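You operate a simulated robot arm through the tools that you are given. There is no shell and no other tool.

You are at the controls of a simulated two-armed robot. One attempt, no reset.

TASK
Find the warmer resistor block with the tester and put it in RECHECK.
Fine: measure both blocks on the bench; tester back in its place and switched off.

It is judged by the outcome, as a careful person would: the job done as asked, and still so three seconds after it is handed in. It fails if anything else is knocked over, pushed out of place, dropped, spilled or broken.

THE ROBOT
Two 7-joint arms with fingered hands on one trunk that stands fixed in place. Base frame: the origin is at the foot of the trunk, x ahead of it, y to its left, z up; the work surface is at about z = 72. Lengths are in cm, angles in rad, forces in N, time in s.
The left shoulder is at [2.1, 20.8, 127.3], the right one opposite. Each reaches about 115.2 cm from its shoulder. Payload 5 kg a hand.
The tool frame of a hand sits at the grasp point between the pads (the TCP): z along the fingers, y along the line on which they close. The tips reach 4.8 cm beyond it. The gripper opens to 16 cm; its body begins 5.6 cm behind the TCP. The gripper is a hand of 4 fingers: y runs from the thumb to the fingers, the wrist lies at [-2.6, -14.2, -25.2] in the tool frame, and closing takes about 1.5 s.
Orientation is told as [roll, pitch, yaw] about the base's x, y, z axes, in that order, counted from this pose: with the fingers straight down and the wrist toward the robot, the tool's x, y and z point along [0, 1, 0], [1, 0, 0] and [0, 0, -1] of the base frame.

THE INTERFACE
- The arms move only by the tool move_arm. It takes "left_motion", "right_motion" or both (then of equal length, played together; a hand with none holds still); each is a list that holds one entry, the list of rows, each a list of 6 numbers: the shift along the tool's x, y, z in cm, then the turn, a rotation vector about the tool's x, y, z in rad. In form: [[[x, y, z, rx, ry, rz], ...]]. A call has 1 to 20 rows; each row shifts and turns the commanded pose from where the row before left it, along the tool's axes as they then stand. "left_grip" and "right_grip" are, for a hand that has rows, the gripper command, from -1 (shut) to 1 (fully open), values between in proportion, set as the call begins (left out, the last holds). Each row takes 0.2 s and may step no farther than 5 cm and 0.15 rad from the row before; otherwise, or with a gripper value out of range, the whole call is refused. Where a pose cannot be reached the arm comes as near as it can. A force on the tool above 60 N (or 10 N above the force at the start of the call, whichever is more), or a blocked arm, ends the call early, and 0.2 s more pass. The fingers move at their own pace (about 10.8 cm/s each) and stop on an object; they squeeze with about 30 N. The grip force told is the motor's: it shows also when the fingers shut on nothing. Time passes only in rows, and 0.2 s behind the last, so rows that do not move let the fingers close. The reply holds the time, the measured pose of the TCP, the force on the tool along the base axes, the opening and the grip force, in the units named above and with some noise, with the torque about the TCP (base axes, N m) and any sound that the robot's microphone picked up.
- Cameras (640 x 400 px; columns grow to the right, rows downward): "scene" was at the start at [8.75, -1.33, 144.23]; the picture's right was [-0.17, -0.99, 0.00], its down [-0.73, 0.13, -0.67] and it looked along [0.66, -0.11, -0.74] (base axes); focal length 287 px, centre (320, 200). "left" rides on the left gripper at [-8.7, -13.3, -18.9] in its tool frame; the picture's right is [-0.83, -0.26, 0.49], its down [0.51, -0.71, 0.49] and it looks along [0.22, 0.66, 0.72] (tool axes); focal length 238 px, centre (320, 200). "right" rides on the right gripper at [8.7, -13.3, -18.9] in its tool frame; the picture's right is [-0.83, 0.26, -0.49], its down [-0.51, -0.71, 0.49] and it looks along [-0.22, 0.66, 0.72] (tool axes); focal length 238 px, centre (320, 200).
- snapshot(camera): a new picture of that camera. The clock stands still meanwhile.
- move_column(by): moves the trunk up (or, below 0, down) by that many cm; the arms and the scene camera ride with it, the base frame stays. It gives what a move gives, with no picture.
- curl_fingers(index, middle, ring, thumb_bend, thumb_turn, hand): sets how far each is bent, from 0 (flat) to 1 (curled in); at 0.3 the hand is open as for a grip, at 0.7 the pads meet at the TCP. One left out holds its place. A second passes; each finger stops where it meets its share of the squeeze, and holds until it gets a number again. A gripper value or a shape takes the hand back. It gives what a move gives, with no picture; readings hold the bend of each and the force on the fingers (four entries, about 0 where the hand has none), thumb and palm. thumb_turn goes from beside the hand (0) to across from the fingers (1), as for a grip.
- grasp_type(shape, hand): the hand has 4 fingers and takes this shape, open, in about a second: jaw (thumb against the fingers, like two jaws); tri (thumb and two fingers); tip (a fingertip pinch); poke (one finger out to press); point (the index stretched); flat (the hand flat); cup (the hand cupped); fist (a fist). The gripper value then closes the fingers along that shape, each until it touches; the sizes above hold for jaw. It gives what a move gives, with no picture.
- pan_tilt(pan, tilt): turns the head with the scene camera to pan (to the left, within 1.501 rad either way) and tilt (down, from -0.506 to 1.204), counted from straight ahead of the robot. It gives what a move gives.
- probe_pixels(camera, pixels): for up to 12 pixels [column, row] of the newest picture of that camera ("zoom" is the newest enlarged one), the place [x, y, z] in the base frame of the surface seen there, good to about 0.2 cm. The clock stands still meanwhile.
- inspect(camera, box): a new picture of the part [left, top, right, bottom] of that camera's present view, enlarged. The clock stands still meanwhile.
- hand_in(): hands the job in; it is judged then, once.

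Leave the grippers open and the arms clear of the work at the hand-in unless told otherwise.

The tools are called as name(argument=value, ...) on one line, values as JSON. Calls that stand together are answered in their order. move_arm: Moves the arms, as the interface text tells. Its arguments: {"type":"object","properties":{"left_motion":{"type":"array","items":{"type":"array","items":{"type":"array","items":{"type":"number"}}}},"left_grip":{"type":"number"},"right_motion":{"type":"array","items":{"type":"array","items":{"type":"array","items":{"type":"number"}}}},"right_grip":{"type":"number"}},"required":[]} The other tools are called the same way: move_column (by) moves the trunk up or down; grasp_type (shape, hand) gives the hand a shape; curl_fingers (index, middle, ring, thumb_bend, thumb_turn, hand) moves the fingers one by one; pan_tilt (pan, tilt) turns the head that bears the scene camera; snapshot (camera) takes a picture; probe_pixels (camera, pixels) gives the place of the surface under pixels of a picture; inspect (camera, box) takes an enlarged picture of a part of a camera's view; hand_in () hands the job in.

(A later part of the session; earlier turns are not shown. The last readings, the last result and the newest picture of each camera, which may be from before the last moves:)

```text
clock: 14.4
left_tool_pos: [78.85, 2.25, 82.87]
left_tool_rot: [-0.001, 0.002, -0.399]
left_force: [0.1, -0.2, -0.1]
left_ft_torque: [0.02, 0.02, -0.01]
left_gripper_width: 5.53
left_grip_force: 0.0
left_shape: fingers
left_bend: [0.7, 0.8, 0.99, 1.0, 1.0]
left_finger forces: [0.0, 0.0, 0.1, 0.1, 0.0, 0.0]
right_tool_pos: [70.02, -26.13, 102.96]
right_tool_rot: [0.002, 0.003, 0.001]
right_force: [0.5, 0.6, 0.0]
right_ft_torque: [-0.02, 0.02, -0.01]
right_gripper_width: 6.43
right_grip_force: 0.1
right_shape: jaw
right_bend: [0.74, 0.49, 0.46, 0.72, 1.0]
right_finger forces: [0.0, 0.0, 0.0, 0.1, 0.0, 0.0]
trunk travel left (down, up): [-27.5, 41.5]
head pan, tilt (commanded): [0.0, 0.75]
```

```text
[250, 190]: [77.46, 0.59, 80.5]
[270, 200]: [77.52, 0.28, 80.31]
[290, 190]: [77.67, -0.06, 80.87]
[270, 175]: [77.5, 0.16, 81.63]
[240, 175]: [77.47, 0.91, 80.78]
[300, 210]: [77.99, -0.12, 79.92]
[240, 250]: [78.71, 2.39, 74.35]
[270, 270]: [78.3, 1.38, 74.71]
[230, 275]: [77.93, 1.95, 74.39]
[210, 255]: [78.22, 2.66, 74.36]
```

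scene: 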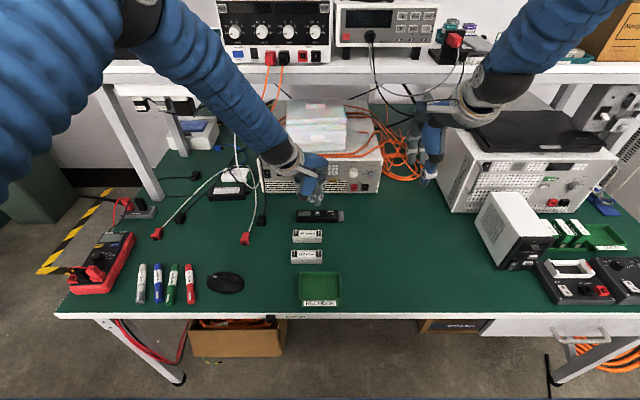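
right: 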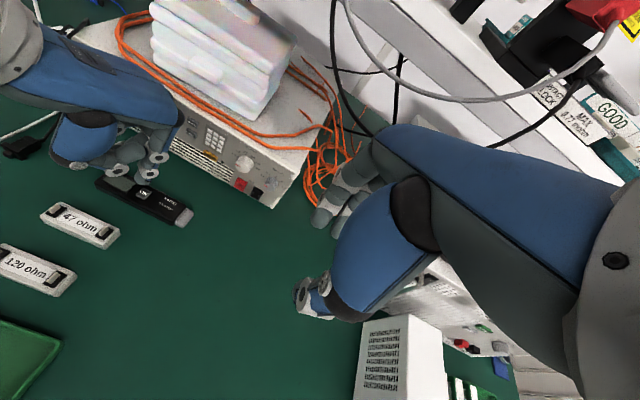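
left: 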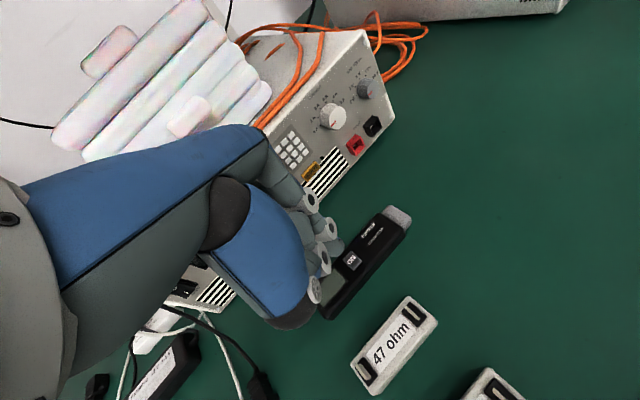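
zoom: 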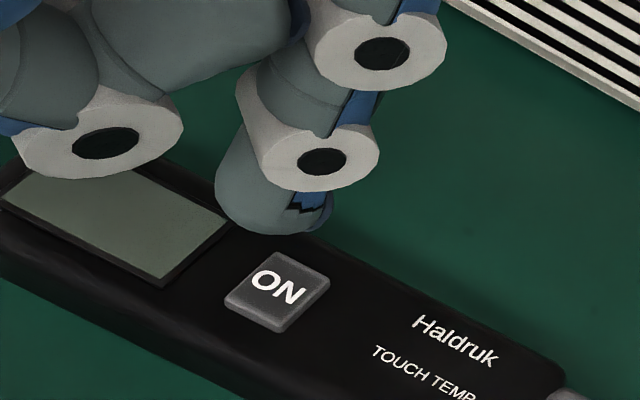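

Button centre is (77.8, 0.7) with top z 74.75; the fingertip is centred over it, about 3.8 cm above. I'll lower 3.2 cm, then creep down in small steps, listening for a click.

move_arm(left_motion=[[[0, 0, 1.1, 0, 0, 0], [0, 0, 1.1, 0, 0, 0], [0, 0, 1.0, 0, 0, 0], [0, 0, 0, 0, 0, 0], [0, 0, 0.15, 0, 0, 0], [0, 0, 0.15, 0, 0, 0]]])

inspect(camera="right", box=[100, 150, 180, 210])

```text
clock: 15.8
left_tool_pos: [78.89, 2.41, 79.55]
left_tool_rot: [0.0, 0.0, -0.399]
left_force: [-0.7, -0.3, 2.2]
left_ft_torque: [0.0, -0.01, -0.02]
left_gripper_width: 5.53
left_grip_force: 1.8
left_shape: fingers
left_bend: [0.7, 0.8, 0.99, 1.0, 1.0]
left_finger forces: [2.4, 0.0, 0.1, 0.0, 0.0, 0.1]
right_tool_pos: [69.87, -26.02, 102.98]
right_tool_rot: [0.0, 0.0, 0.0]
right_force: [-0.7, -1.0, -0.5]
right_ft_torque: [0.0, -0.01, 0.03]
right_gripper_width: 6.46
right_grip_force: 0.0
right_shape: jaw
right_bend: [0.74, 0.49, 0.46, 0.72, 1.0]
right_finger forces: [0.0, 0.0, 0.1, 0.0, 0.1, 0.1]
trunk travel left (down, up): [-27.5, 41.5]
head pan, tilt (commanded): [0.0, 0.75]
heard: click
```

```text
6.67 times, centred on (140, 180) of right
```

zoom: 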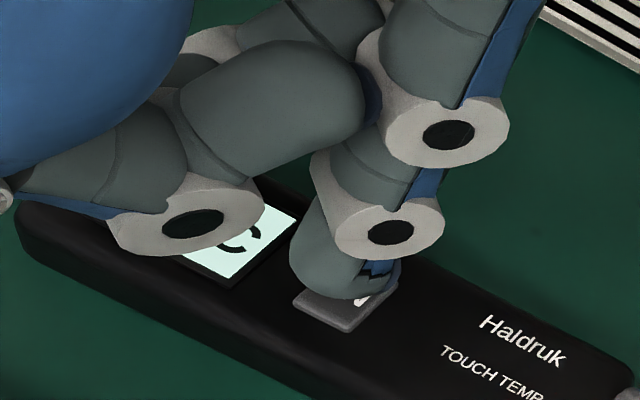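

A click was heard and the display lit up. I'll lift the left hand straight up and withdraw it to the left.

move_arm(left_motion=[[[0, 0, -1, 0, 0, 0], [0, 0, -3, 0, 0, 0], [0, 0, -4, 0, 0, 0], [1, 0, -4, 0, 0, 0], [4, -2, 0, 0, 0, 0], [4, -2, 0, 0, 0, 0], [4, -2, 0, 0, 0, 0], [4, -2, 0, 0, 0, 0], [4, -2, 0, 0, 0, 0], [0, 0, 0, 0, 0, 0]]])

inspect(camera="scene", box=[280, 195, 360, 245])

snapshot(camera="scene")

```text
clock: 18.0
left_tool_pos: [77.69, 25.51, 91.8]
left_tool_rot: [0.0, 0.001, -0.401]
left_force: [-0.3, -1.5, -0.7]
left_ft_torque: [0.11, 0.05, -0.01]
left_gripper_width: 5.55
left_grip_force: 0.0
left_shape: fingers
left_bend: [0.7, 0.8, 0.99, 1.0, 1.0]
left_finger forces: [0.1, 0.0, 0.0, 0.1, 0.0, 0.1]
right_tool_pos: [69.84, -26.3, 102.96]
right_tool_rot: [0.004, 0.001, 0.0]
right_force: [0.1, -1.3, 0.1]
right_ft_torque: [0.08, 0.03, -0.02]
right_gripper_width: 6.44
right_grip_force: 0.0
right_shape: jaw
right_bend: [0.74, 0.49, 0.46, 0.72, 1.0]
right_finger forces: [0.0, 0.0, 0.0, 0.1, 0.1, 0.0]
trunk travel left (down, up): [-27.5, 41.5]
head pan, tilt (commanded): [0.0, 0.75]
```

```text
8.00 times, centred on (320, 220) of scene
```

zoom: 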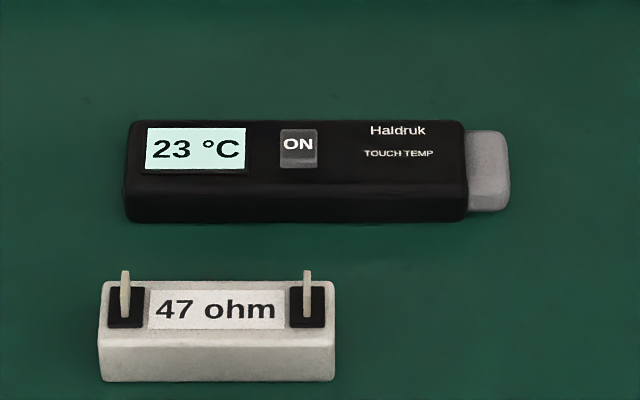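

```text
taken
```

scene: 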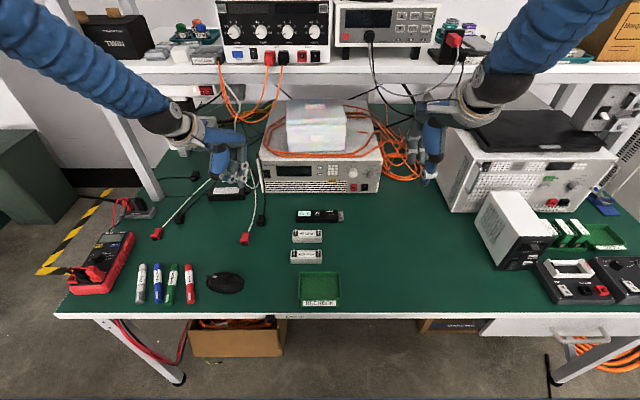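

The tester reads 23 °C (ambient). Now to prepare the right hand's grasp: I'll set the width to about 6.5 cm and move toward the tester at height z≈88 with yaw 0 to learn how far left the right arm can reach.

move_arm(right_motion=[[[3, 1, 2, 0, 0, 0], [3, 1, 2, 0, 0, 0], [3, 1, 2, 0, 0, 0], [3, 1, 2, 0, 0, 0], [3, 1, 2, 0, 0, 0], [3, 1, 2, 0, 0, 0], [3, 1, 2, 0, 0, 0], [3, 0.5, 1, 0, 0, 0], [0.5, 0, 0, 0, 0, 0], [0, 0, 0, 0, 0, 0]]])

snapshot(camera="scene")

snapshot(camera="right")

```text
clock: 20.2
left_tool_pos: [77.69, 25.62, 91.67]
left_tool_rot: [0.0, 0.0, -0.4]
left_force: [-0.2, -0.4, -0.2]
left_ft_torque: [-0.04, 0.01, 0.01]
left_gripper_width: 5.56
left_grip_force: 0.1
left_shape: fingers
left_bend: [0.7, 0.8, 0.99, 1.0, 1.0]
left_finger forces: [0.0, 0.0, 0.1, 0.0, 0.1, 0.1]
right_tool_pos: [77.51, -1.47, 88.04]
right_tool_rot: [-0.001, 0.003, 0.001]
right_force: [0.0, 0.5, 0.1]
right_ft_torque: [-0.02, 0.0, 0.03]
right_gripper_width: 6.43
right_grip_force: 0.0
right_shape: jaw
right_bend: [0.74, 0.49, 0.46, 0.72, 1.0]
right_finger forces: [0.0, 0.1, 0.0, 0.0, 0.1, 0.0]
trunk travel left (down, up): [-27.5, 41.5]
head pan, tilt (commanded): [0.0, 0.75]
```

```text
taken
```

scene: 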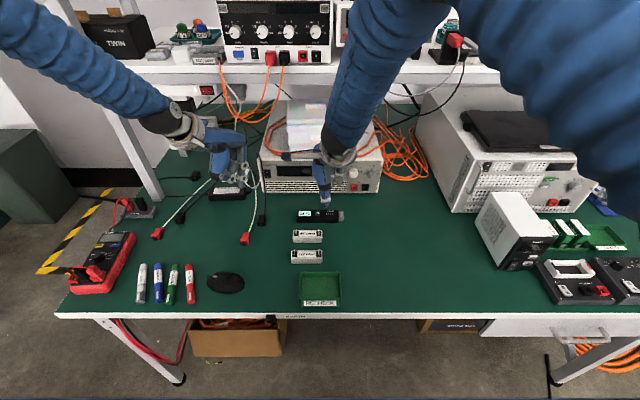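

```text
taken
```

right: 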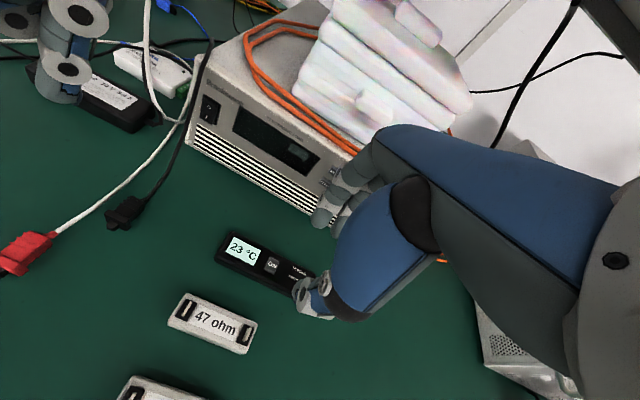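

The right arm reaches it fine, and its own wrist camera even sees the display. Now I'll zoom to check fingers and thumb relative to the tester.

inspect(camera="scene", box=[285, 160, 365, 230])

probe_pixels(camera="zoom", pixels=[[325, 220], [325, 240], [310, 200], [290, 150], [300, 170], [340, 230]])

inspect(camera="right", box=[220, 160, 400, 340])

probe_pixels(camera="zoom", pixels=[[260, 180], [300, 220], [210, 300], [225, 330], [240, 345], [205, 290], [290, 140], [245, 160], [320, 200], [220, 270]])

```text
5.71 times, centred on (325, 195) of scene
```

zoom: 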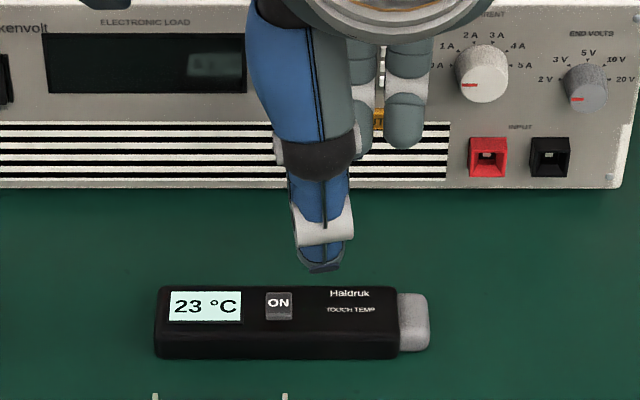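

```text
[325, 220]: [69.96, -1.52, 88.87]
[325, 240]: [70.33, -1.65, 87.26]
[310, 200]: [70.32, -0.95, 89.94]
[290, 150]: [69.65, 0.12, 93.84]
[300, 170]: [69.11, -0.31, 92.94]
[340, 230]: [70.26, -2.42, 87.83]
```

```text
2.22 times, centred on (310, 250) of right
```

zoom: 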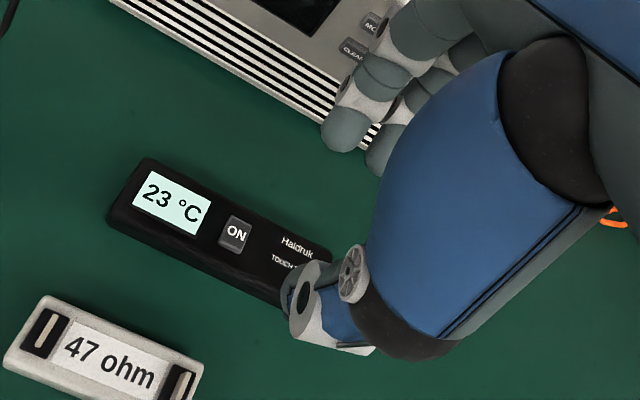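

```text
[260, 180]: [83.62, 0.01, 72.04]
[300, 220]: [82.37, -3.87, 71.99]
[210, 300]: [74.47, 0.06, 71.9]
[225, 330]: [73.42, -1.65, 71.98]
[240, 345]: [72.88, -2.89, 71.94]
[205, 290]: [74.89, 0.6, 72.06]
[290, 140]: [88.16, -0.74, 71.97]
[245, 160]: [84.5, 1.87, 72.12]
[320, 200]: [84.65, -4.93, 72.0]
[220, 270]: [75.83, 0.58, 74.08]
```

probe_pixels(camera="zoom", pixels=[[345, 135], [327, 132], [340, 148], [385, 155], [372, 168], [375, 150], [288, 300], [283, 295], [300, 335], [295, 275], [300, 300], [400, 120]])

inspect(camera="scene", box=[310, 165, 350, 215])

probe_pixels(camera="zoom", pixels=[[280, 300], [280, 310], [270, 280], [300, 300], [270, 240], [385, 100], [420, 60], [300, 280], [350, 130]])

```text
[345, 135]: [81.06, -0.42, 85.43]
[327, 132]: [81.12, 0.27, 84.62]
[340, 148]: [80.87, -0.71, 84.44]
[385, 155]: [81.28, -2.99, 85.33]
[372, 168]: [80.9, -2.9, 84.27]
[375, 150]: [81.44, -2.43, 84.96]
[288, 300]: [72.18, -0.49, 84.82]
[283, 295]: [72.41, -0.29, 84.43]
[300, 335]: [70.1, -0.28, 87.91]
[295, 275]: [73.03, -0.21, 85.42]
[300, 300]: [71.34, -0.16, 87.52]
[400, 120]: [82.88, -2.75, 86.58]
```

```text
8.00 times, centred on (330, 190) of scene
```

zoom: 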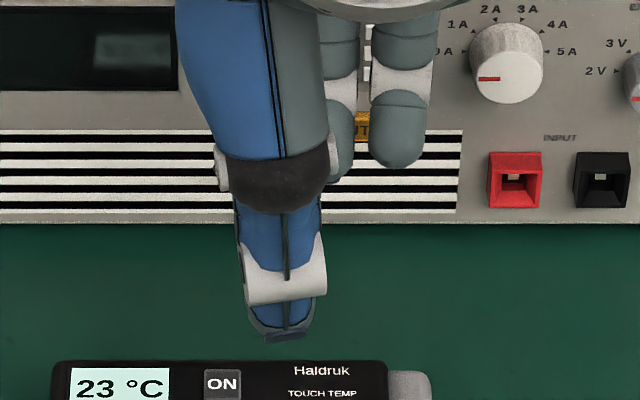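

```text
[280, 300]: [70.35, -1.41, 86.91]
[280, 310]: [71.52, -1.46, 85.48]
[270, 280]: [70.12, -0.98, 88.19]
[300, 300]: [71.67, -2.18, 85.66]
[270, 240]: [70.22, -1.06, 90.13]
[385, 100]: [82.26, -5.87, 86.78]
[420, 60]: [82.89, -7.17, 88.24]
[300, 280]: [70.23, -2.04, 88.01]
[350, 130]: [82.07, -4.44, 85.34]
```

Index, middle and ring sit at +1.2, -1.5 and -4.4 along y from the TCP, with the thumb at 0. I'll close to about 3.6 cm in the air to see how deep the tips go when gripping the tester's width.

move_arm(right_motion=[[[0.25, 0, 0, 0, 0, 0], [0.25, 0, 0, 0, 0, 0], [0.25, 0, 0, 0, 0, 0], [0.25, 0, 0, 0, 0, 0], [0, 0, 0, 0, 0, 0]]], right_grip=-0.55)

inspect(camera="right", box=[220, 160, 400, 340])

inspect(camera="scene", box=[310, 165, 350, 215])

```text
clock: 21.4
left_tool_pos: [77.54, 25.59, 91.74]
left_tool_rot: [-0.001, 0.0, -0.4]
left_force: [0.4, 0.1, 0.7]
left_ft_torque: [0.01, 0.02, -0.04]
left_gripper_width: 5.54
left_grip_force: 0.1
left_shape: fingers
left_bend: [0.7, 0.8, 0.99, 1.0, 1.0]
left_finger forces: [0.0, 0.0, 0.0, 0.0, 0.1, 0.0]
right_tool_pos: [77.31, -0.55, 88.04]
right_tool_rot: [0.001, -0.001, -0.001]
right_force: [0.1, -0.6, 0.6]
right_ft_torque: [0.03, -0.01, 0.02]
right_gripper_width: 3.63
right_grip_force: 0.0
right_shape: jaw
right_bend: [0.73, 0.57, 0.56, 0.74, 1.0]
right_finger forces: [0.1, 0.0, 0.1, 0.0, 0.0, 0.0]
trunk travel left (down, up): [-27.5, 41.5]
head pan, tilt (commanded): [0.0, 0.75]
```

```text
2.22 times, centred on (310, 250) of right
```

zoom: 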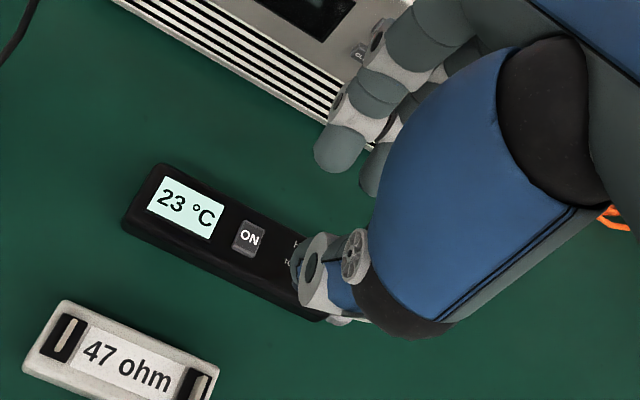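

```text
8.00 times, centred on (330, 190) of scene
```

zoom: 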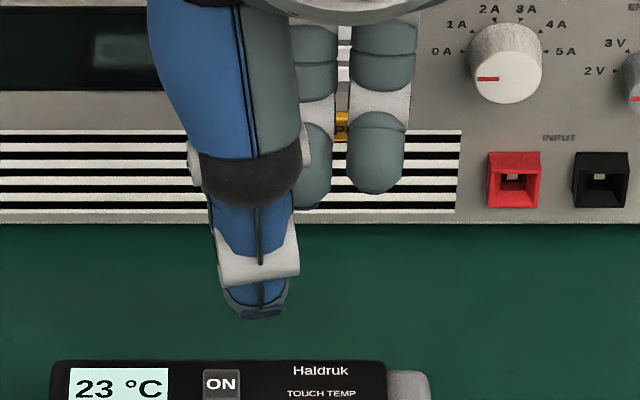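

probe_pixels(camera="zoom", pixels=[[375, 190], [375, 180], [310, 200], [325, 205], [260, 312], [260, 300], [250, 270], [260, 316], [240, 310], [285, 305]])

inspect(camera="right", box=[220, 160, 400, 340])

probe_pixels(camera="zoom", pixels=[[340, 165], [320, 155], [335, 172], [345, 150], [370, 185], [365, 190], [298, 275], [295, 265], [310, 300], [300, 250], [315, 315]])

```text
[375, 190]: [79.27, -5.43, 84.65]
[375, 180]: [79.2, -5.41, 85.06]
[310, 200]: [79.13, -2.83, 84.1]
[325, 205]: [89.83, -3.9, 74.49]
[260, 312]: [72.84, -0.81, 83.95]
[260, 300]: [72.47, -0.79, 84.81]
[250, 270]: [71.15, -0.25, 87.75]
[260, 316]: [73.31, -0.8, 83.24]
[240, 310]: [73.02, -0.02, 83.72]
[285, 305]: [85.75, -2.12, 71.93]
```

```text
2.22 times, centred on (310, 250) of right
```

zoom: 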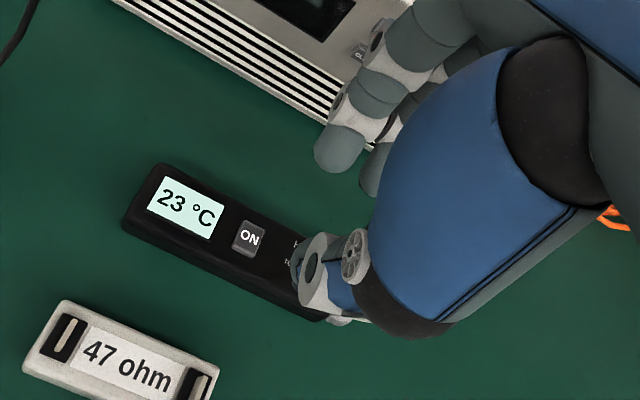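

```text
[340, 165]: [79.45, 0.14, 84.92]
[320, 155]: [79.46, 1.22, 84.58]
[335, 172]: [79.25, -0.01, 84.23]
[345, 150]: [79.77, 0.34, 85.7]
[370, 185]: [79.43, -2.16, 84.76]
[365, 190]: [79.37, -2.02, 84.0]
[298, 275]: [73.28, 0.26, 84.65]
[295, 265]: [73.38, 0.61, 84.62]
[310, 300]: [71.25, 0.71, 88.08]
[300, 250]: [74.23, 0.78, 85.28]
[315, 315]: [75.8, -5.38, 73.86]
```

At 3.6 cm the thumb tip sits about 4.9 cm and the fingers about 4.3 cm below the TCP. So I'll grip with the TCP at z≈77.5. Opening to 6.4 and lowering around the tester at (77.5, -0.5).

move_arm(right_motion=[[[0, 0.1, 0, 0, 0, 0], [0, 0.1, 0, 0, 0, 0], [0, 0, 2, 0, 0, 0], [0, 0, 2, 0, 0, 0], [0, 0, 2, 0, 0, 0], [0, 0, 1.5, 0, 0, 0], [0, 0, 1, 0, 0, 0], [0, 0, 0.5, 0, 0, 0], [0, 0, 0, 0, 0, 0]]], right_grip=-0.2)

inspect(camera="scene", box=[280, 170, 370, 250])

snapshot(camera="right")

snapshot(camera="left")

```text
clock: 23.4
left_tool_pos: [77.71, 25.69, 91.74]
left_tool_rot: [0.001, 0.0, -0.399]
left_force: [0.3, 0.5, 0.3]
left_ft_torque: [-0.04, -0.03, 0.0]
left_gripper_width: 5.55
left_grip_force: 0.0
left_shape: fingers
left_bend: [0.7, 0.8, 0.99, 1.0, 1.0]
left_finger forces: [0.0, 0.0, 0.0, 0.0, 0.0, 0.0]
right_tool_pos: [77.53, -0.69, 78.88]
right_tool_rot: [0.0, 0.001, 0.0]
right_force: [0.5, -0.5, 0.3]
right_ft_torque: [-0.03, 0.01, 0.01]
right_gripper_width: 6.36
right_grip_force: 0.1
right_shape: jaw
right_bend: [0.74, 0.49, 0.47, 0.72, 1.0]
right_finger forces: [0.0, 0.1, 0.1, 0.0, 0.1, 0.1]
trunk travel left (down, up): [-27.5, 41.5]
head pan, tilt (commanded): [0.0, 0.75]
```

```text
5.00 times, centred on (325, 210) of scene
```

zoom: 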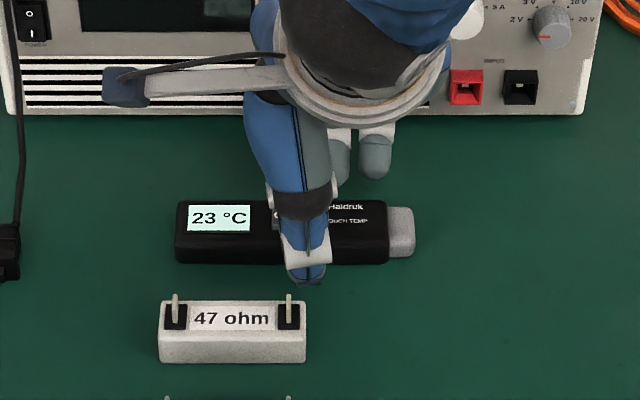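

```text
taken
```

right: 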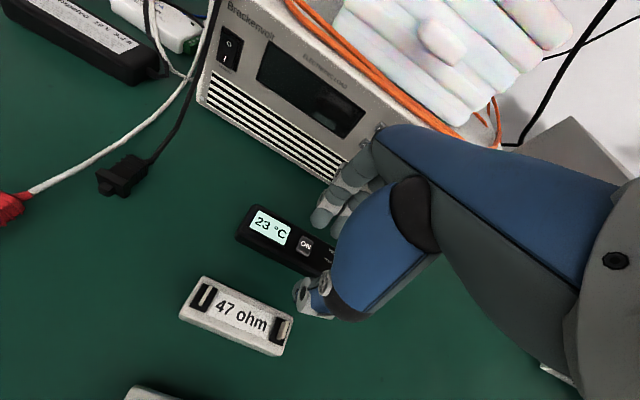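

```text
taken
```

left: 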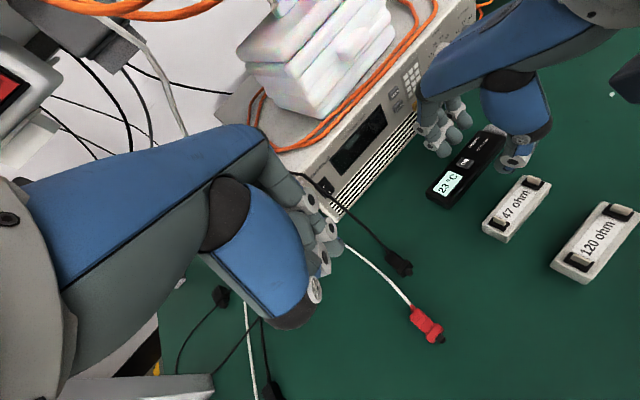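

The left camera gives a side view of the right fingers straddling the tester at about (490,150). I'll zoom in there.

inspect(camera="left", box=[410, 80, 560, 230])

probe_pixels(camera="zoom", pixels=[[165, 215], [225, 205], [280, 180], [420, 240], [400, 225], [440, 215], [250, 170], [430, 235], [395, 240]])

```text
2.67 times, centred on (485, 155) of left
```

zoom: 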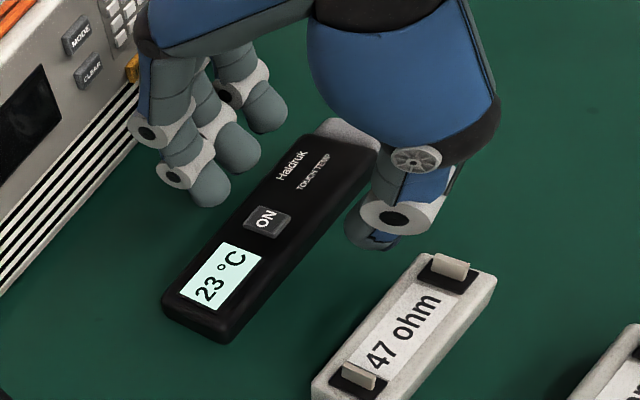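

```text
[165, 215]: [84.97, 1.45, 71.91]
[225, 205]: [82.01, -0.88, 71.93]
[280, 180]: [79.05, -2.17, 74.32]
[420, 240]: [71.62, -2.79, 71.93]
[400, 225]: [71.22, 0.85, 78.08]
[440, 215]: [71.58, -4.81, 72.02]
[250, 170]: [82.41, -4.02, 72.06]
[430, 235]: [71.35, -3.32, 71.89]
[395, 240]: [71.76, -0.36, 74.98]
```

The hand straddles the tester cleanly. Lowering 1.4 cm more to z≈77.5, then closing.

move_arm(right_motion=[[[0, 0, 0.7, 0, 0, 0], [0, 0, 0.7, 0, 0, 0], [0, 0, 0, 0, 0, 0]]])

inspect(camera="left", box=[410, 80, 560, 230])

```text
clock: 24.2
left_tool_pos: [77.58, 25.65, 91.68]
left_tool_rot: [0.0, 0.0, -0.399]
left_force: [0.3, 0.0, 0.0]
left_ft_torque: [0.02, 0.01, -0.01]
left_gripper_width: 5.55
left_grip_force: 0.1
left_shape: fingers
left_bend: [0.7, 0.8, 0.99, 1.0, 1.0]
left_finger forces: [0.1, 0.0, 0.0, 0.0, 0.0, 0.0]
right_tool_pos: [77.66, -0.69, 77.52]
right_tool_rot: [-0.002, 0.001, -0.001]
right_force: [-0.5, -0.2, 0.3]
right_ft_torque: [0.04, 0.01, -0.01]
right_gripper_width: 6.36
right_grip_force: 0.1
right_shape: jaw
right_bend: [0.74, 0.49, 0.47, 0.72, 1.0]
right_finger forces: [0.0, 0.1, 0.1, 0.0, 0.0, 0.0]
trunk travel left (down, up): [-27.5, 41.5]
head pan, tilt (commanded): [0.0, 0.75]
```

```text
2.67 times, centred on (485, 155) of left
```

zoom: 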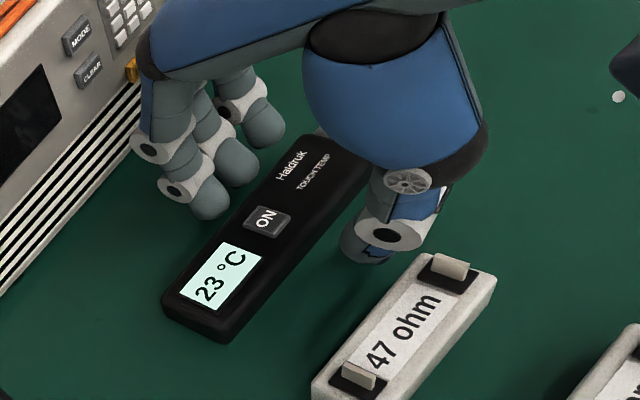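

Positioned. Now closing on the tester.

move_arm(right_motion=[[[0, 0, 0, 0, 0, 0], [0, 0, 0, 0, 0, 0], [0, 0, 0, 0, 0, 0], [0, 0, 0, 0, 0, 0], [0, 0, 0, 0, 0, 0], [0, 0, 0, 0, 0, 0]]], right_grip=-0.8)

inspect(camera="left", box=[410, 80, 560, 230])

inspect(camera="scene", box=[280, 170, 370, 250])

```text
clock: 25.6
left_tool_pos: [77.76, 25.68, 91.73]
left_tool_rot: [0.001, 0.0, -0.4]
left_force: [0.1, 0.1, -0.1]
left_ft_torque: [0.0, -0.02, 0.05]
left_gripper_width: 5.57
left_grip_force: 0.0
left_shape: fingers
left_bend: [0.7, 0.8, 0.99, 1.0, 1.0]
left_finger forces: [0.0, 0.0, 0.0, 0.0, 0.0, 0.1]
right_tool_pos: [77.76, -0.7, 77.54]
right_tool_rot: [0.0, -0.001, 0.001]
right_force: [0.2, 0.5, 0.1]
right_ft_torque: [0.02, -0.03, -0.03]
right_gripper_width: 4.1
right_grip_force: 30.1
right_shape: jaw
right_bend: [0.73, 0.56, 0.56, 0.74, 1.0]
right_finger forces: [15.7, 7.5, 3.4, 0.0, 26.6, 0.0]
trunk travel left (down, up): [-27.5, 41.5]
head pan, tilt (commanded): [0.0, 0.75]
```

```text
2.67 times, centred on (485, 155) of left
```

zoom: 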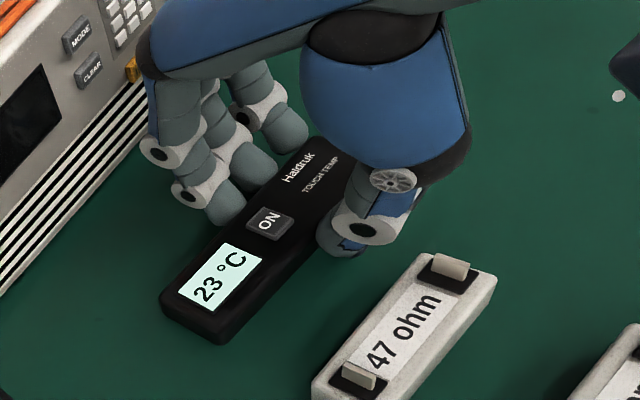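

```text
5.00 times, centred on (325, 210) of scene
```

zoom: 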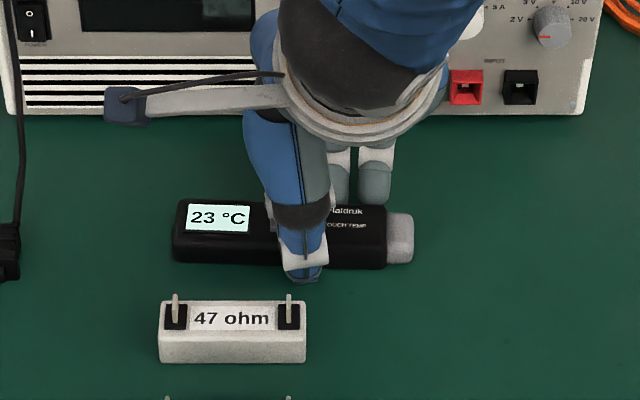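

The grip is firm (30 N, all three fingers and thumb in contact). The reference return pose is TCP (77.7, -0.7, 77.54). Now lifting straight up slowly.

move_arm(right_motion=[[[0, 0, -0.5, 0, 0, 0], [0, 0, -1, 0, 0, 0], [0, 0, -2, 0, 0, 0], [0, 0, -2.5, 0, 0, 0], [0, 0, -2.5, 0, 0, 0], [0, 0, -1.5, 0, 0, 0], [0, 0, 0, 0, 0, 0]]])

snapshot(camera="left")

snapshot(camera="scene")

```text
clock: 27.2
left_tool_pos: [77.74, 25.77, 91.71]
left_tool_rot: [0.0, -0.001, -0.4]
left_force: [0.6, 0.5, 0.7]
left_ft_torque: [-0.01, 0.04, -0.06]
left_gripper_width: 5.58
left_grip_force: 0.0
left_shape: fingers
left_bend: [0.7, 0.8, 0.99, 1.0, 1.0]
left_finger forces: [0.1, 0.0, 0.0, 0.1, 0.0, 0.1]
right_tool_pos: [77.56, -0.58, 87.76]
right_tool_rot: [0.0, 0.002, -0.002]
right_force: [-0.3, 0.8, -1.4]
right_ft_torque: [-0.04, 0.01, -0.01]
right_gripper_width: 4.09
right_grip_force: 30.3
right_shape: jaw
right_bend: [0.73, 0.57, 0.56, 0.74, 1.0]
right_finger forces: [15.8, 7.5, 3.6, 0.0, 26.7, 0.1]
trunk travel left (down, up): [-27.5, 41.5]
head pan, tilt (commanded): [0.0, 0.75]
```

```text
taken
```

left: 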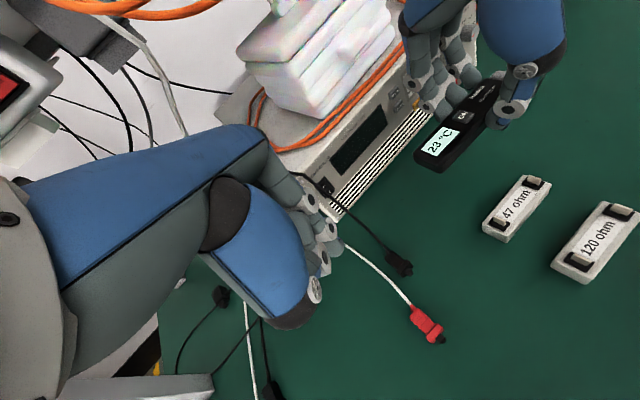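

```text
taken
```

scene: 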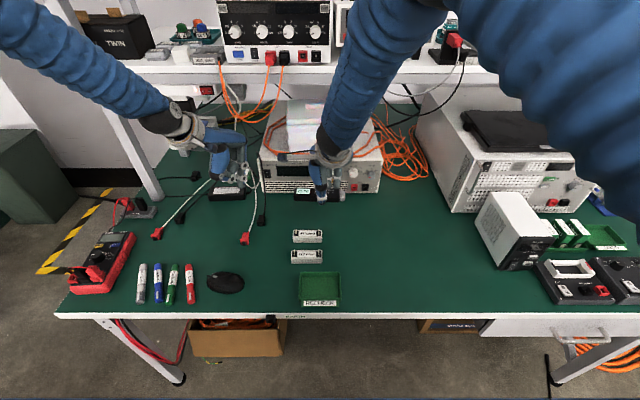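

The tester is held securely. Now I'll roll the hand by +0.7 rad so the grey tip points down, in place.

move_arm(right_motion=[[[0, 0, -0.4, 0, 0.1, 0], [0, 0, -0.4, 0, 0.12, 0], [0, 0, -0.4, 0, 0.12, 0], [0, 0, 0, 0, 0.12, 0], [0, 0, 0, 0, 0.12, 0], [0, 0, 0, 0, 0.12, 0], [0, 0, 0, 0, 0, 0]]])

snapshot(camera="scene")

inspect(camera="left", box=[380, 0, 580, 180])

```text
clock: 28.8
left_tool_pos: [77.7, 25.68, 91.64]
left_tool_rot: [0.001, 0.0, -0.399]
left_force: [-0.6, 0.3, -0.1]
left_ft_torque: [-0.11, -0.06, -0.01]
left_gripper_width: 5.56
left_grip_force: 0.0
left_shape: fingers
left_bend: [0.7, 0.8, 0.99, 1.0, 1.0]
left_finger forces: [0.1, 0.0, 0.0, 0.0, 0.0, 0.1]
right_tool_pos: [77.55, -0.49, 88.82]
right_tool_rot: [0.702, -0.001, 0.004]
right_force: [0.8, 1.2, -1.2]
right_ft_torque: [-0.12, -0.02, -0.02]
right_gripper_width: 4.08
right_grip_force: 29.5
right_shape: jaw
right_bend: [0.73, 0.57, 0.56, 0.74, 1.0]
right_finger forces: [15.7, 7.4, 3.4, 0.0, 26.4, 0.0]
trunk travel left (down, up): [-27.5, 41.5]
head pan, tilt (commanded): [0.0, 0.75]
```

```text
taken
```

scene: 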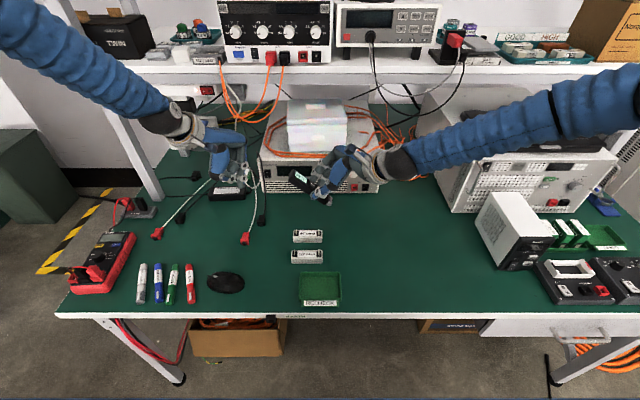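

```text
2.22 times, centred on (480, 90) of left
```

zoom: 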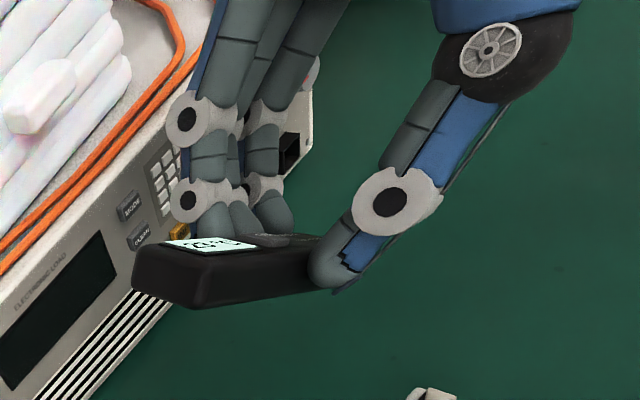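

Tilt works well. Zooming on the tester in the scene to measure where its tip now is.

inspect(camera="scene", box=[280, 140, 360, 220])

probe_pixels(camera="zoom", pixels=[[370, 320], [385, 320], [390, 310], [365, 330], [400, 325], [350, 310], [330, 300], [215, 200], [240, 250], [180, 210]])

```text
5.00 times, centred on (320, 180) of scene
```

zoom: 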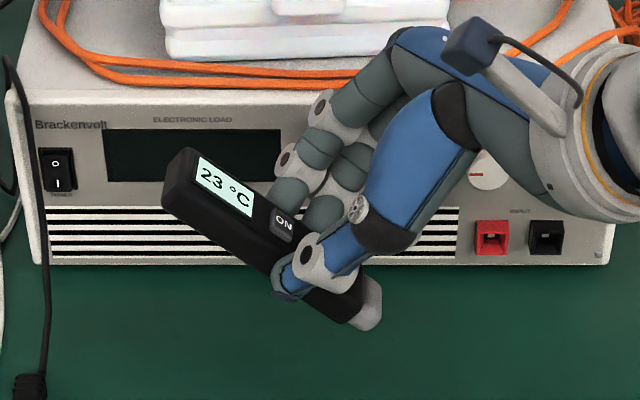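

```text
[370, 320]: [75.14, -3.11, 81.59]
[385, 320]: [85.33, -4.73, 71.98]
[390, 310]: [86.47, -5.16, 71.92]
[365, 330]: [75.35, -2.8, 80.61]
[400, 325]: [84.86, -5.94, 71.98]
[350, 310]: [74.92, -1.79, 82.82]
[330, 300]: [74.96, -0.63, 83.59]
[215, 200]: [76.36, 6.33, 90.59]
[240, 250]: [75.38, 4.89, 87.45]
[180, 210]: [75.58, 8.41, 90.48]
```

inspect(camera="scene", box=[310, 180, 340, 210])

probe_pixels(camera="zoom", pixels=[[330, 260], [350, 300], [370, 320], [400, 290], [380, 240], [420, 250], [300, 280], [340, 330], [395, 320], [360, 210], [415, 300], [270, 250]])

inspect(camera="right", box=[180, 140, 380, 320])

```text
13.33 times, centred on (325, 195) of scene
```

zoom: 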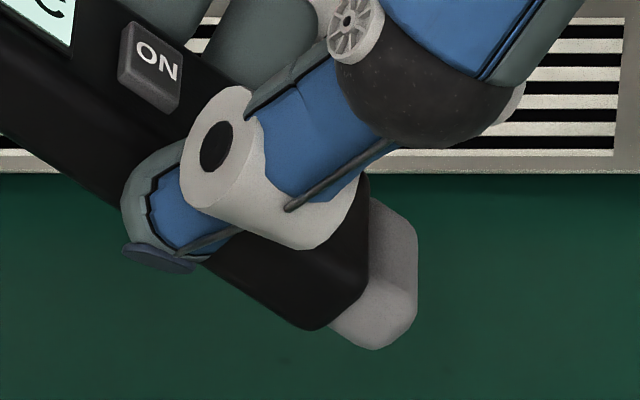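

```text
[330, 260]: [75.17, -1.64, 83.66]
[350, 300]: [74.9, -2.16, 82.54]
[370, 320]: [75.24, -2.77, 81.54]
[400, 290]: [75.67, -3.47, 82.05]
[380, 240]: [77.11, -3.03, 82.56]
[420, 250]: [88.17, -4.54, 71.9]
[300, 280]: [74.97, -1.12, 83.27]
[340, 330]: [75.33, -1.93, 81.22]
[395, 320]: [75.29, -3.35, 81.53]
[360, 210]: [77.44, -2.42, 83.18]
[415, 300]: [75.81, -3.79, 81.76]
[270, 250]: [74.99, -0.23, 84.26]
```

```text
2.22 times, centred on (280, 230) of right
```

zoom: 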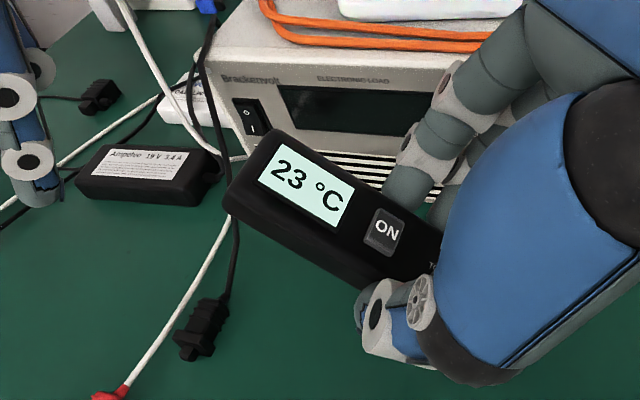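

The tester sits about 0.75 cm nearer than the TCP in x, and its lower tip corner is near (76.7, -2.6, 80.3). I'll shift the tip over the middle of the 47 ohm label (68.7, 3.6) at the same height, then check.

move_arm(right_motion=[[[1.186, -2.025, 0.998, 0, 0, 0], [1.186, -2.025, 0.998, 0, 0, 0], [1.186, -2.025, 0.998, 0, 0, 0], [1.186, -2.025, 0.998, 0, 0, 0], [0, 0, 0, 0, 0, 0], [0, 0, 0, 0, 0, 0]]])

snapshot(camera="scene")

inspect(camera="scene", box=[270, 170, 350, 250])

snapshot(camera="left")

```text
clock: 30.2
left_tool_pos: [77.61, 25.72, 91.77]
left_tool_rot: [-0.001, 0.001, -0.4]
left_force: [-0.9, 0.3, 0.7]
left_ft_torque: [-0.04, -0.02, 0.05]
left_gripper_width: 5.56
left_grip_force: 0.1
left_shape: fingers
left_bend: [0.7, 0.8, 0.99, 1.0, 1.0]
left_finger forces: [0.1, 0.0, 0.0, 0.1, 0.1, 0.0]
right_tool_pos: [69.36, 5.61, 89.06]
right_tool_rot: [0.699, 0.001, 0.001]
right_force: [-0.3, 0.0, -0.7]
right_ft_torque: [-0.05, -0.05, -0.01]
right_gripper_width: 4.07
right_grip_force: 30.7
right_shape: jaw
right_bend: [0.73, 0.57, 0.56, 0.74, 1.0]
right_finger forces: [15.8, 7.6, 3.7, 0.0, 27.0, 0.0]
trunk travel left (down, up): [-27.5, 41.5]
head pan, tilt (commanded): [0.0, 0.75]
```

```text
taken
```

scene: 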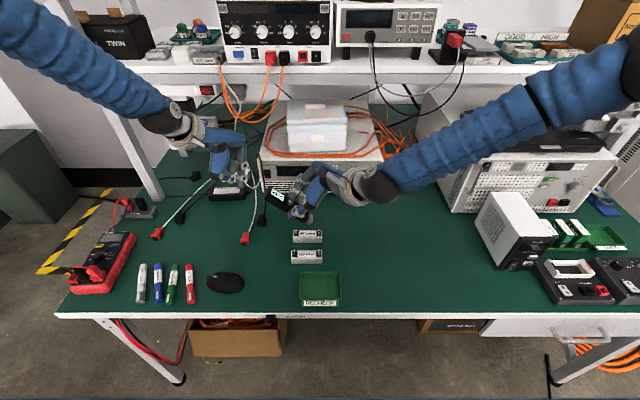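

```text
5.00 times, centred on (310, 210) of scene
```

zoom: 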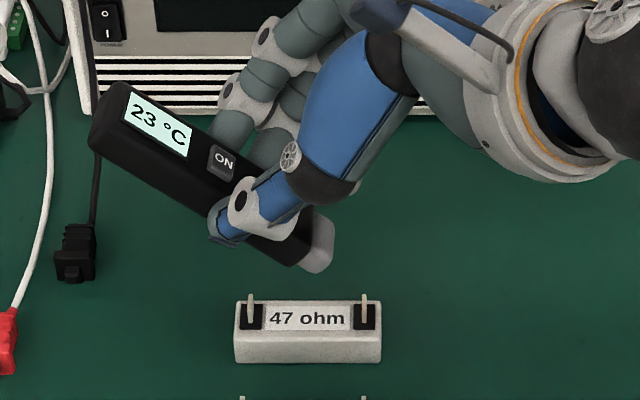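

```text
taken
```

left: 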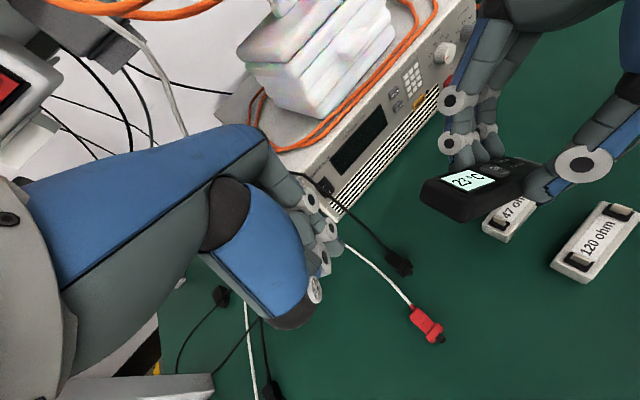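

inspect(camera="scene", box=[295, 205, 335, 245])

probe_pixels(camera="zoom", pixels=[[310, 140], [325, 130], [340, 120], [320, 148], [345, 135], [220, 200], [225, 240], [440, 200], [440, 180], [222, 180], [330, 230], [300, 125]])

```text
10.00 times, centred on (315, 225) of scene
```

zoom: 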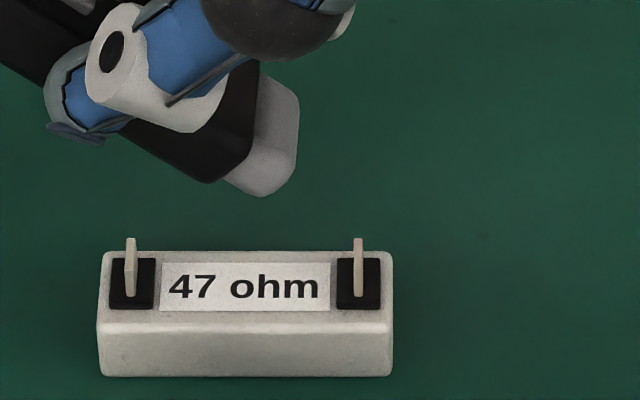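

```text
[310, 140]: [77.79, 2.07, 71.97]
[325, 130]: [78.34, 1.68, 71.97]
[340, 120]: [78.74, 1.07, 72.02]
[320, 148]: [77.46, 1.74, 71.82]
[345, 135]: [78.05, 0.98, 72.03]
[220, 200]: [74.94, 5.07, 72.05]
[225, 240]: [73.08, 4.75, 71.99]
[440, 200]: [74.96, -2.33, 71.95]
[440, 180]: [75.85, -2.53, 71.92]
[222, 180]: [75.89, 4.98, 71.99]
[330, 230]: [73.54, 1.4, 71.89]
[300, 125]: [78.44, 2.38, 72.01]
```

probe_pixels(camera="zoom", pixels=[[260, 190], [265, 180], [275, 185], [285, 160], [240, 165], [270, 110], [255, 150], [295, 150], [130, 245], [357, 243], [190, 170], [245, 290]])

```text
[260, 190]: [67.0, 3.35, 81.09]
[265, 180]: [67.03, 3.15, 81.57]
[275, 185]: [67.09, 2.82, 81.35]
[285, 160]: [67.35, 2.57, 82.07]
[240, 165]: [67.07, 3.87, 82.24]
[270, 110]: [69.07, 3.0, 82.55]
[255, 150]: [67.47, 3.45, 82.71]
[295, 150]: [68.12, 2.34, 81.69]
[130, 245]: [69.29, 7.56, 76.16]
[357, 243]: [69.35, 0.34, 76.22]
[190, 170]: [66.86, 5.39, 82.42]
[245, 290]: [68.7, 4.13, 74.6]
```

The tip is centred over the block (x≈68.5, corner y≈3.4, z≈80.9); the label is at z 74.6 and terminals reach 76.2. Lowering 5.4 cm, then in small steps.

move_arm(right_motion=[[[-0.869, 0, 1.033, 0, 0, 0], [-0.869, 0, 1.033, 0, 0, 0], [-0.869, 0, 1.033, 0, 0, 0], [-0.869, 0, 1.033, 0, 0, 0], [0, 0, 0, 0, 0, 0], [-0.129, 0, 0.153, 0, 0, 0], [0, 0, 0, 0, 0, 0]]])

inspect(camera="scene", box=[275, 190, 345, 250])

inspect(camera="left", box=[420, 100, 600, 260])

```text
clock: 31.8
left_tool_pos: [77.59, 25.64, 91.74]
left_tool_rot: [-0.001, -0.001, -0.398]
left_force: [-0.7, -0.7, 0.1]
left_ft_torque: [0.01, 0.0, 0.04]
left_gripper_width: 5.56
left_grip_force: 0.1
left_shape: fingers
left_bend: [0.7, 0.8, 0.99, 1.0, 1.0]
left_finger forces: [0.1, 0.0, 0.0, 0.0, 0.1, 0.0]
right_tool_pos: [69.52, 5.46, 83.34]
right_tool_rot: [0.701, -0.001, 0.0]
right_force: [1.0, 1.5, 6.0]
right_ft_torque: [-0.06, -0.13, 0.04]
right_gripper_width: 4.08
right_grip_force: 30.0
right_shape: jaw
right_bend: [0.73, 0.57, 0.56, 0.74, 1.0]
right_finger forces: [15.5, 8.3, 3.6, 0.0, 27.2, 0.0]
trunk travel left (down, up): [-27.5, 41.5]
head pan, tilt (commanded): [0.0, 0.75]
```

```text
6.67 times, centred on (310, 220) of scene
```

zoom: 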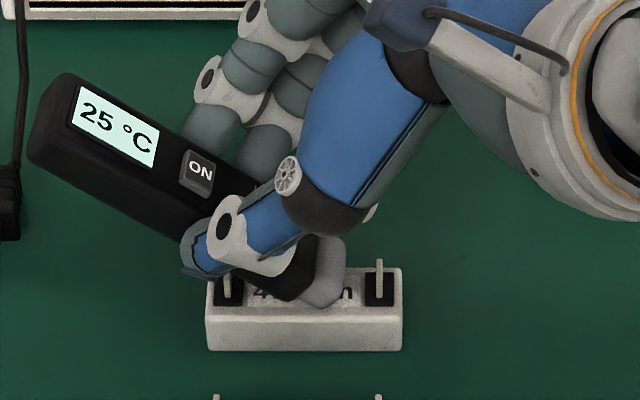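

```text
2.50 times, centred on (510, 180) of left
```

zoom: 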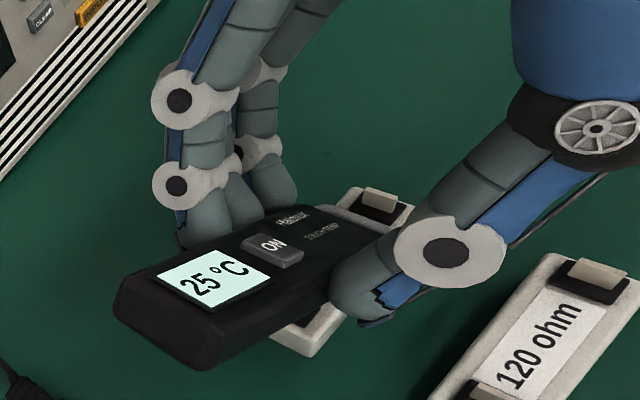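

Contact is made (about 6–7 N) and the reading is rising: 25 °C. I'll hold still for 2 s and read again.

move_arm(right_motion=[[[0, 0, 0, 0, 0, 0], [0, 0, 0, 0, 0, 0], [0, 0, 0, 0, 0, 0], [0, 0, 0, 0, 0, 0], [0, 0, 0, 0, 0, 0], [0, 0, 0, 0, 0, 0], [0, 0, 0, 0, 0, 0], [0, 0, 0, 0, 0, 0], [0, 0, 0, 0, 0, 0], [0, 0, 0, 0, 0, 0]]])

inspect(camera="scene", box=[275, 190, 345, 250])

```text
clock: 34.0
left_tool_pos: [77.61, 25.65, 91.81]
left_tool_rot: [0.001, -0.001, -0.398]
left_force: [-0.6, -0.4, 0.1]
left_ft_torque: [-0.01, 0.01, 0.04]
left_gripper_width: 5.57
left_grip_force: 0.1
left_shape: fingers
left_bend: [0.7, 0.8, 0.99, 1.0, 1.0]
left_finger forces: [0.0, 0.0, 0.0, 0.1, 0.0, 0.0]
right_tool_pos: [69.53, 5.49, 83.27]
right_tool_rot: [0.699, 0.0, 0.0]
right_force: [1.4, 2.5, 6.9]
right_ft_torque: [-0.07, -0.12, 0.04]
right_gripper_width: 4.1
right_grip_force: 30.2
right_shape: jaw
right_bend: [0.73, 0.57, 0.56, 0.74, 1.0]
right_finger forces: [15.3, 8.6, 3.8, 0.0, 27.4, 0.0]
trunk travel left (down, up): [-27.5, 41.5]
head pan, tilt (commanded): [0.0, 0.75]
```

```text
6.67 times, centred on (310, 220) of scene
```

zoom: 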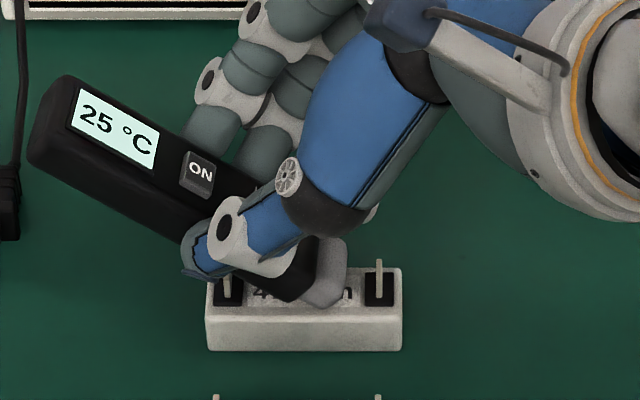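

Still 25 °C after 2 s. One more 3 s hold to be sure it's settled.

move_arm(right_motion=[[[0, 0, 0, 0, 0, 0], [0, 0, 0, 0, 0, 0], [0, 0, 0, 0, 0, 0], [0, 0, 0, 0, 0, 0], [0, 0, 0, 0, 0, 0], [0, 0, 0, 0, 0, 0], [0, 0, 0, 0, 0, 0], [0, 0, 0, 0, 0, 0], [0, 0, 0, 0, 0, 0], [0, 0, 0, 0, 0, 0], [0, 0, 0, 0, 0, 0], [0, 0, 0, 0, 0, 0], [0, 0, 0, 0, 0, 0], [0, 0, 0, 0, 0, 0]]])

inspect(camera="scene", box=[275, 190, 345, 250])

```text
clock: 37.0
left_tool_pos: [77.66, 25.57, 91.78]
left_tool_rot: [0.002, 0.001, -0.399]
left_force: [-0.5, 0.5, -0.1]
left_ft_torque: [0.0, 0.0, 0.03]
left_gripper_width: 5.56
left_grip_force: 0.3
left_shape: fingers
left_bend: [0.7, 0.8, 0.99, 1.0, 1.0]
left_finger forces: [0.1, 0.0, 0.0, 0.0, 0.1, 0.0]
right_tool_pos: [69.46, 5.42, 83.11]
right_tool_rot: [0.7, 0.0, -0.001]
right_force: [1.1, 2.7, 7.5]
right_ft_torque: [-0.03, -0.18, 0.04]
right_gripper_width: 4.11
right_grip_force: 30.3
right_shape: jaw
right_bend: [0.73, 0.57, 0.56, 0.74, 1.0]
right_finger forces: [15.3, 8.7, 3.8, 0.1, 27.4, 0.0]
trunk travel left (down, up): [-27.5, 41.5]
head pan, tilt (commanded): [0.0, 0.75]
```

```text
6.67 times, centred on (310, 220) of scene
```

zoom: 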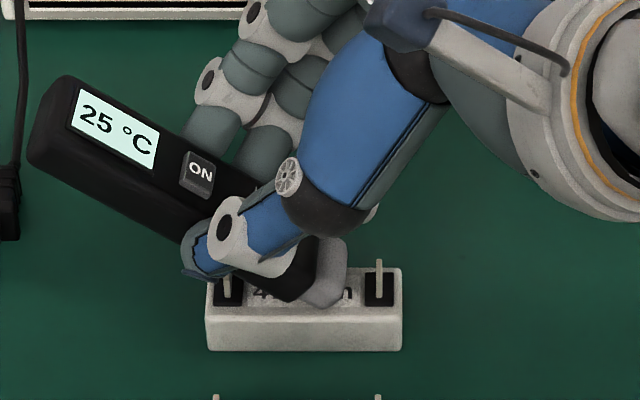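

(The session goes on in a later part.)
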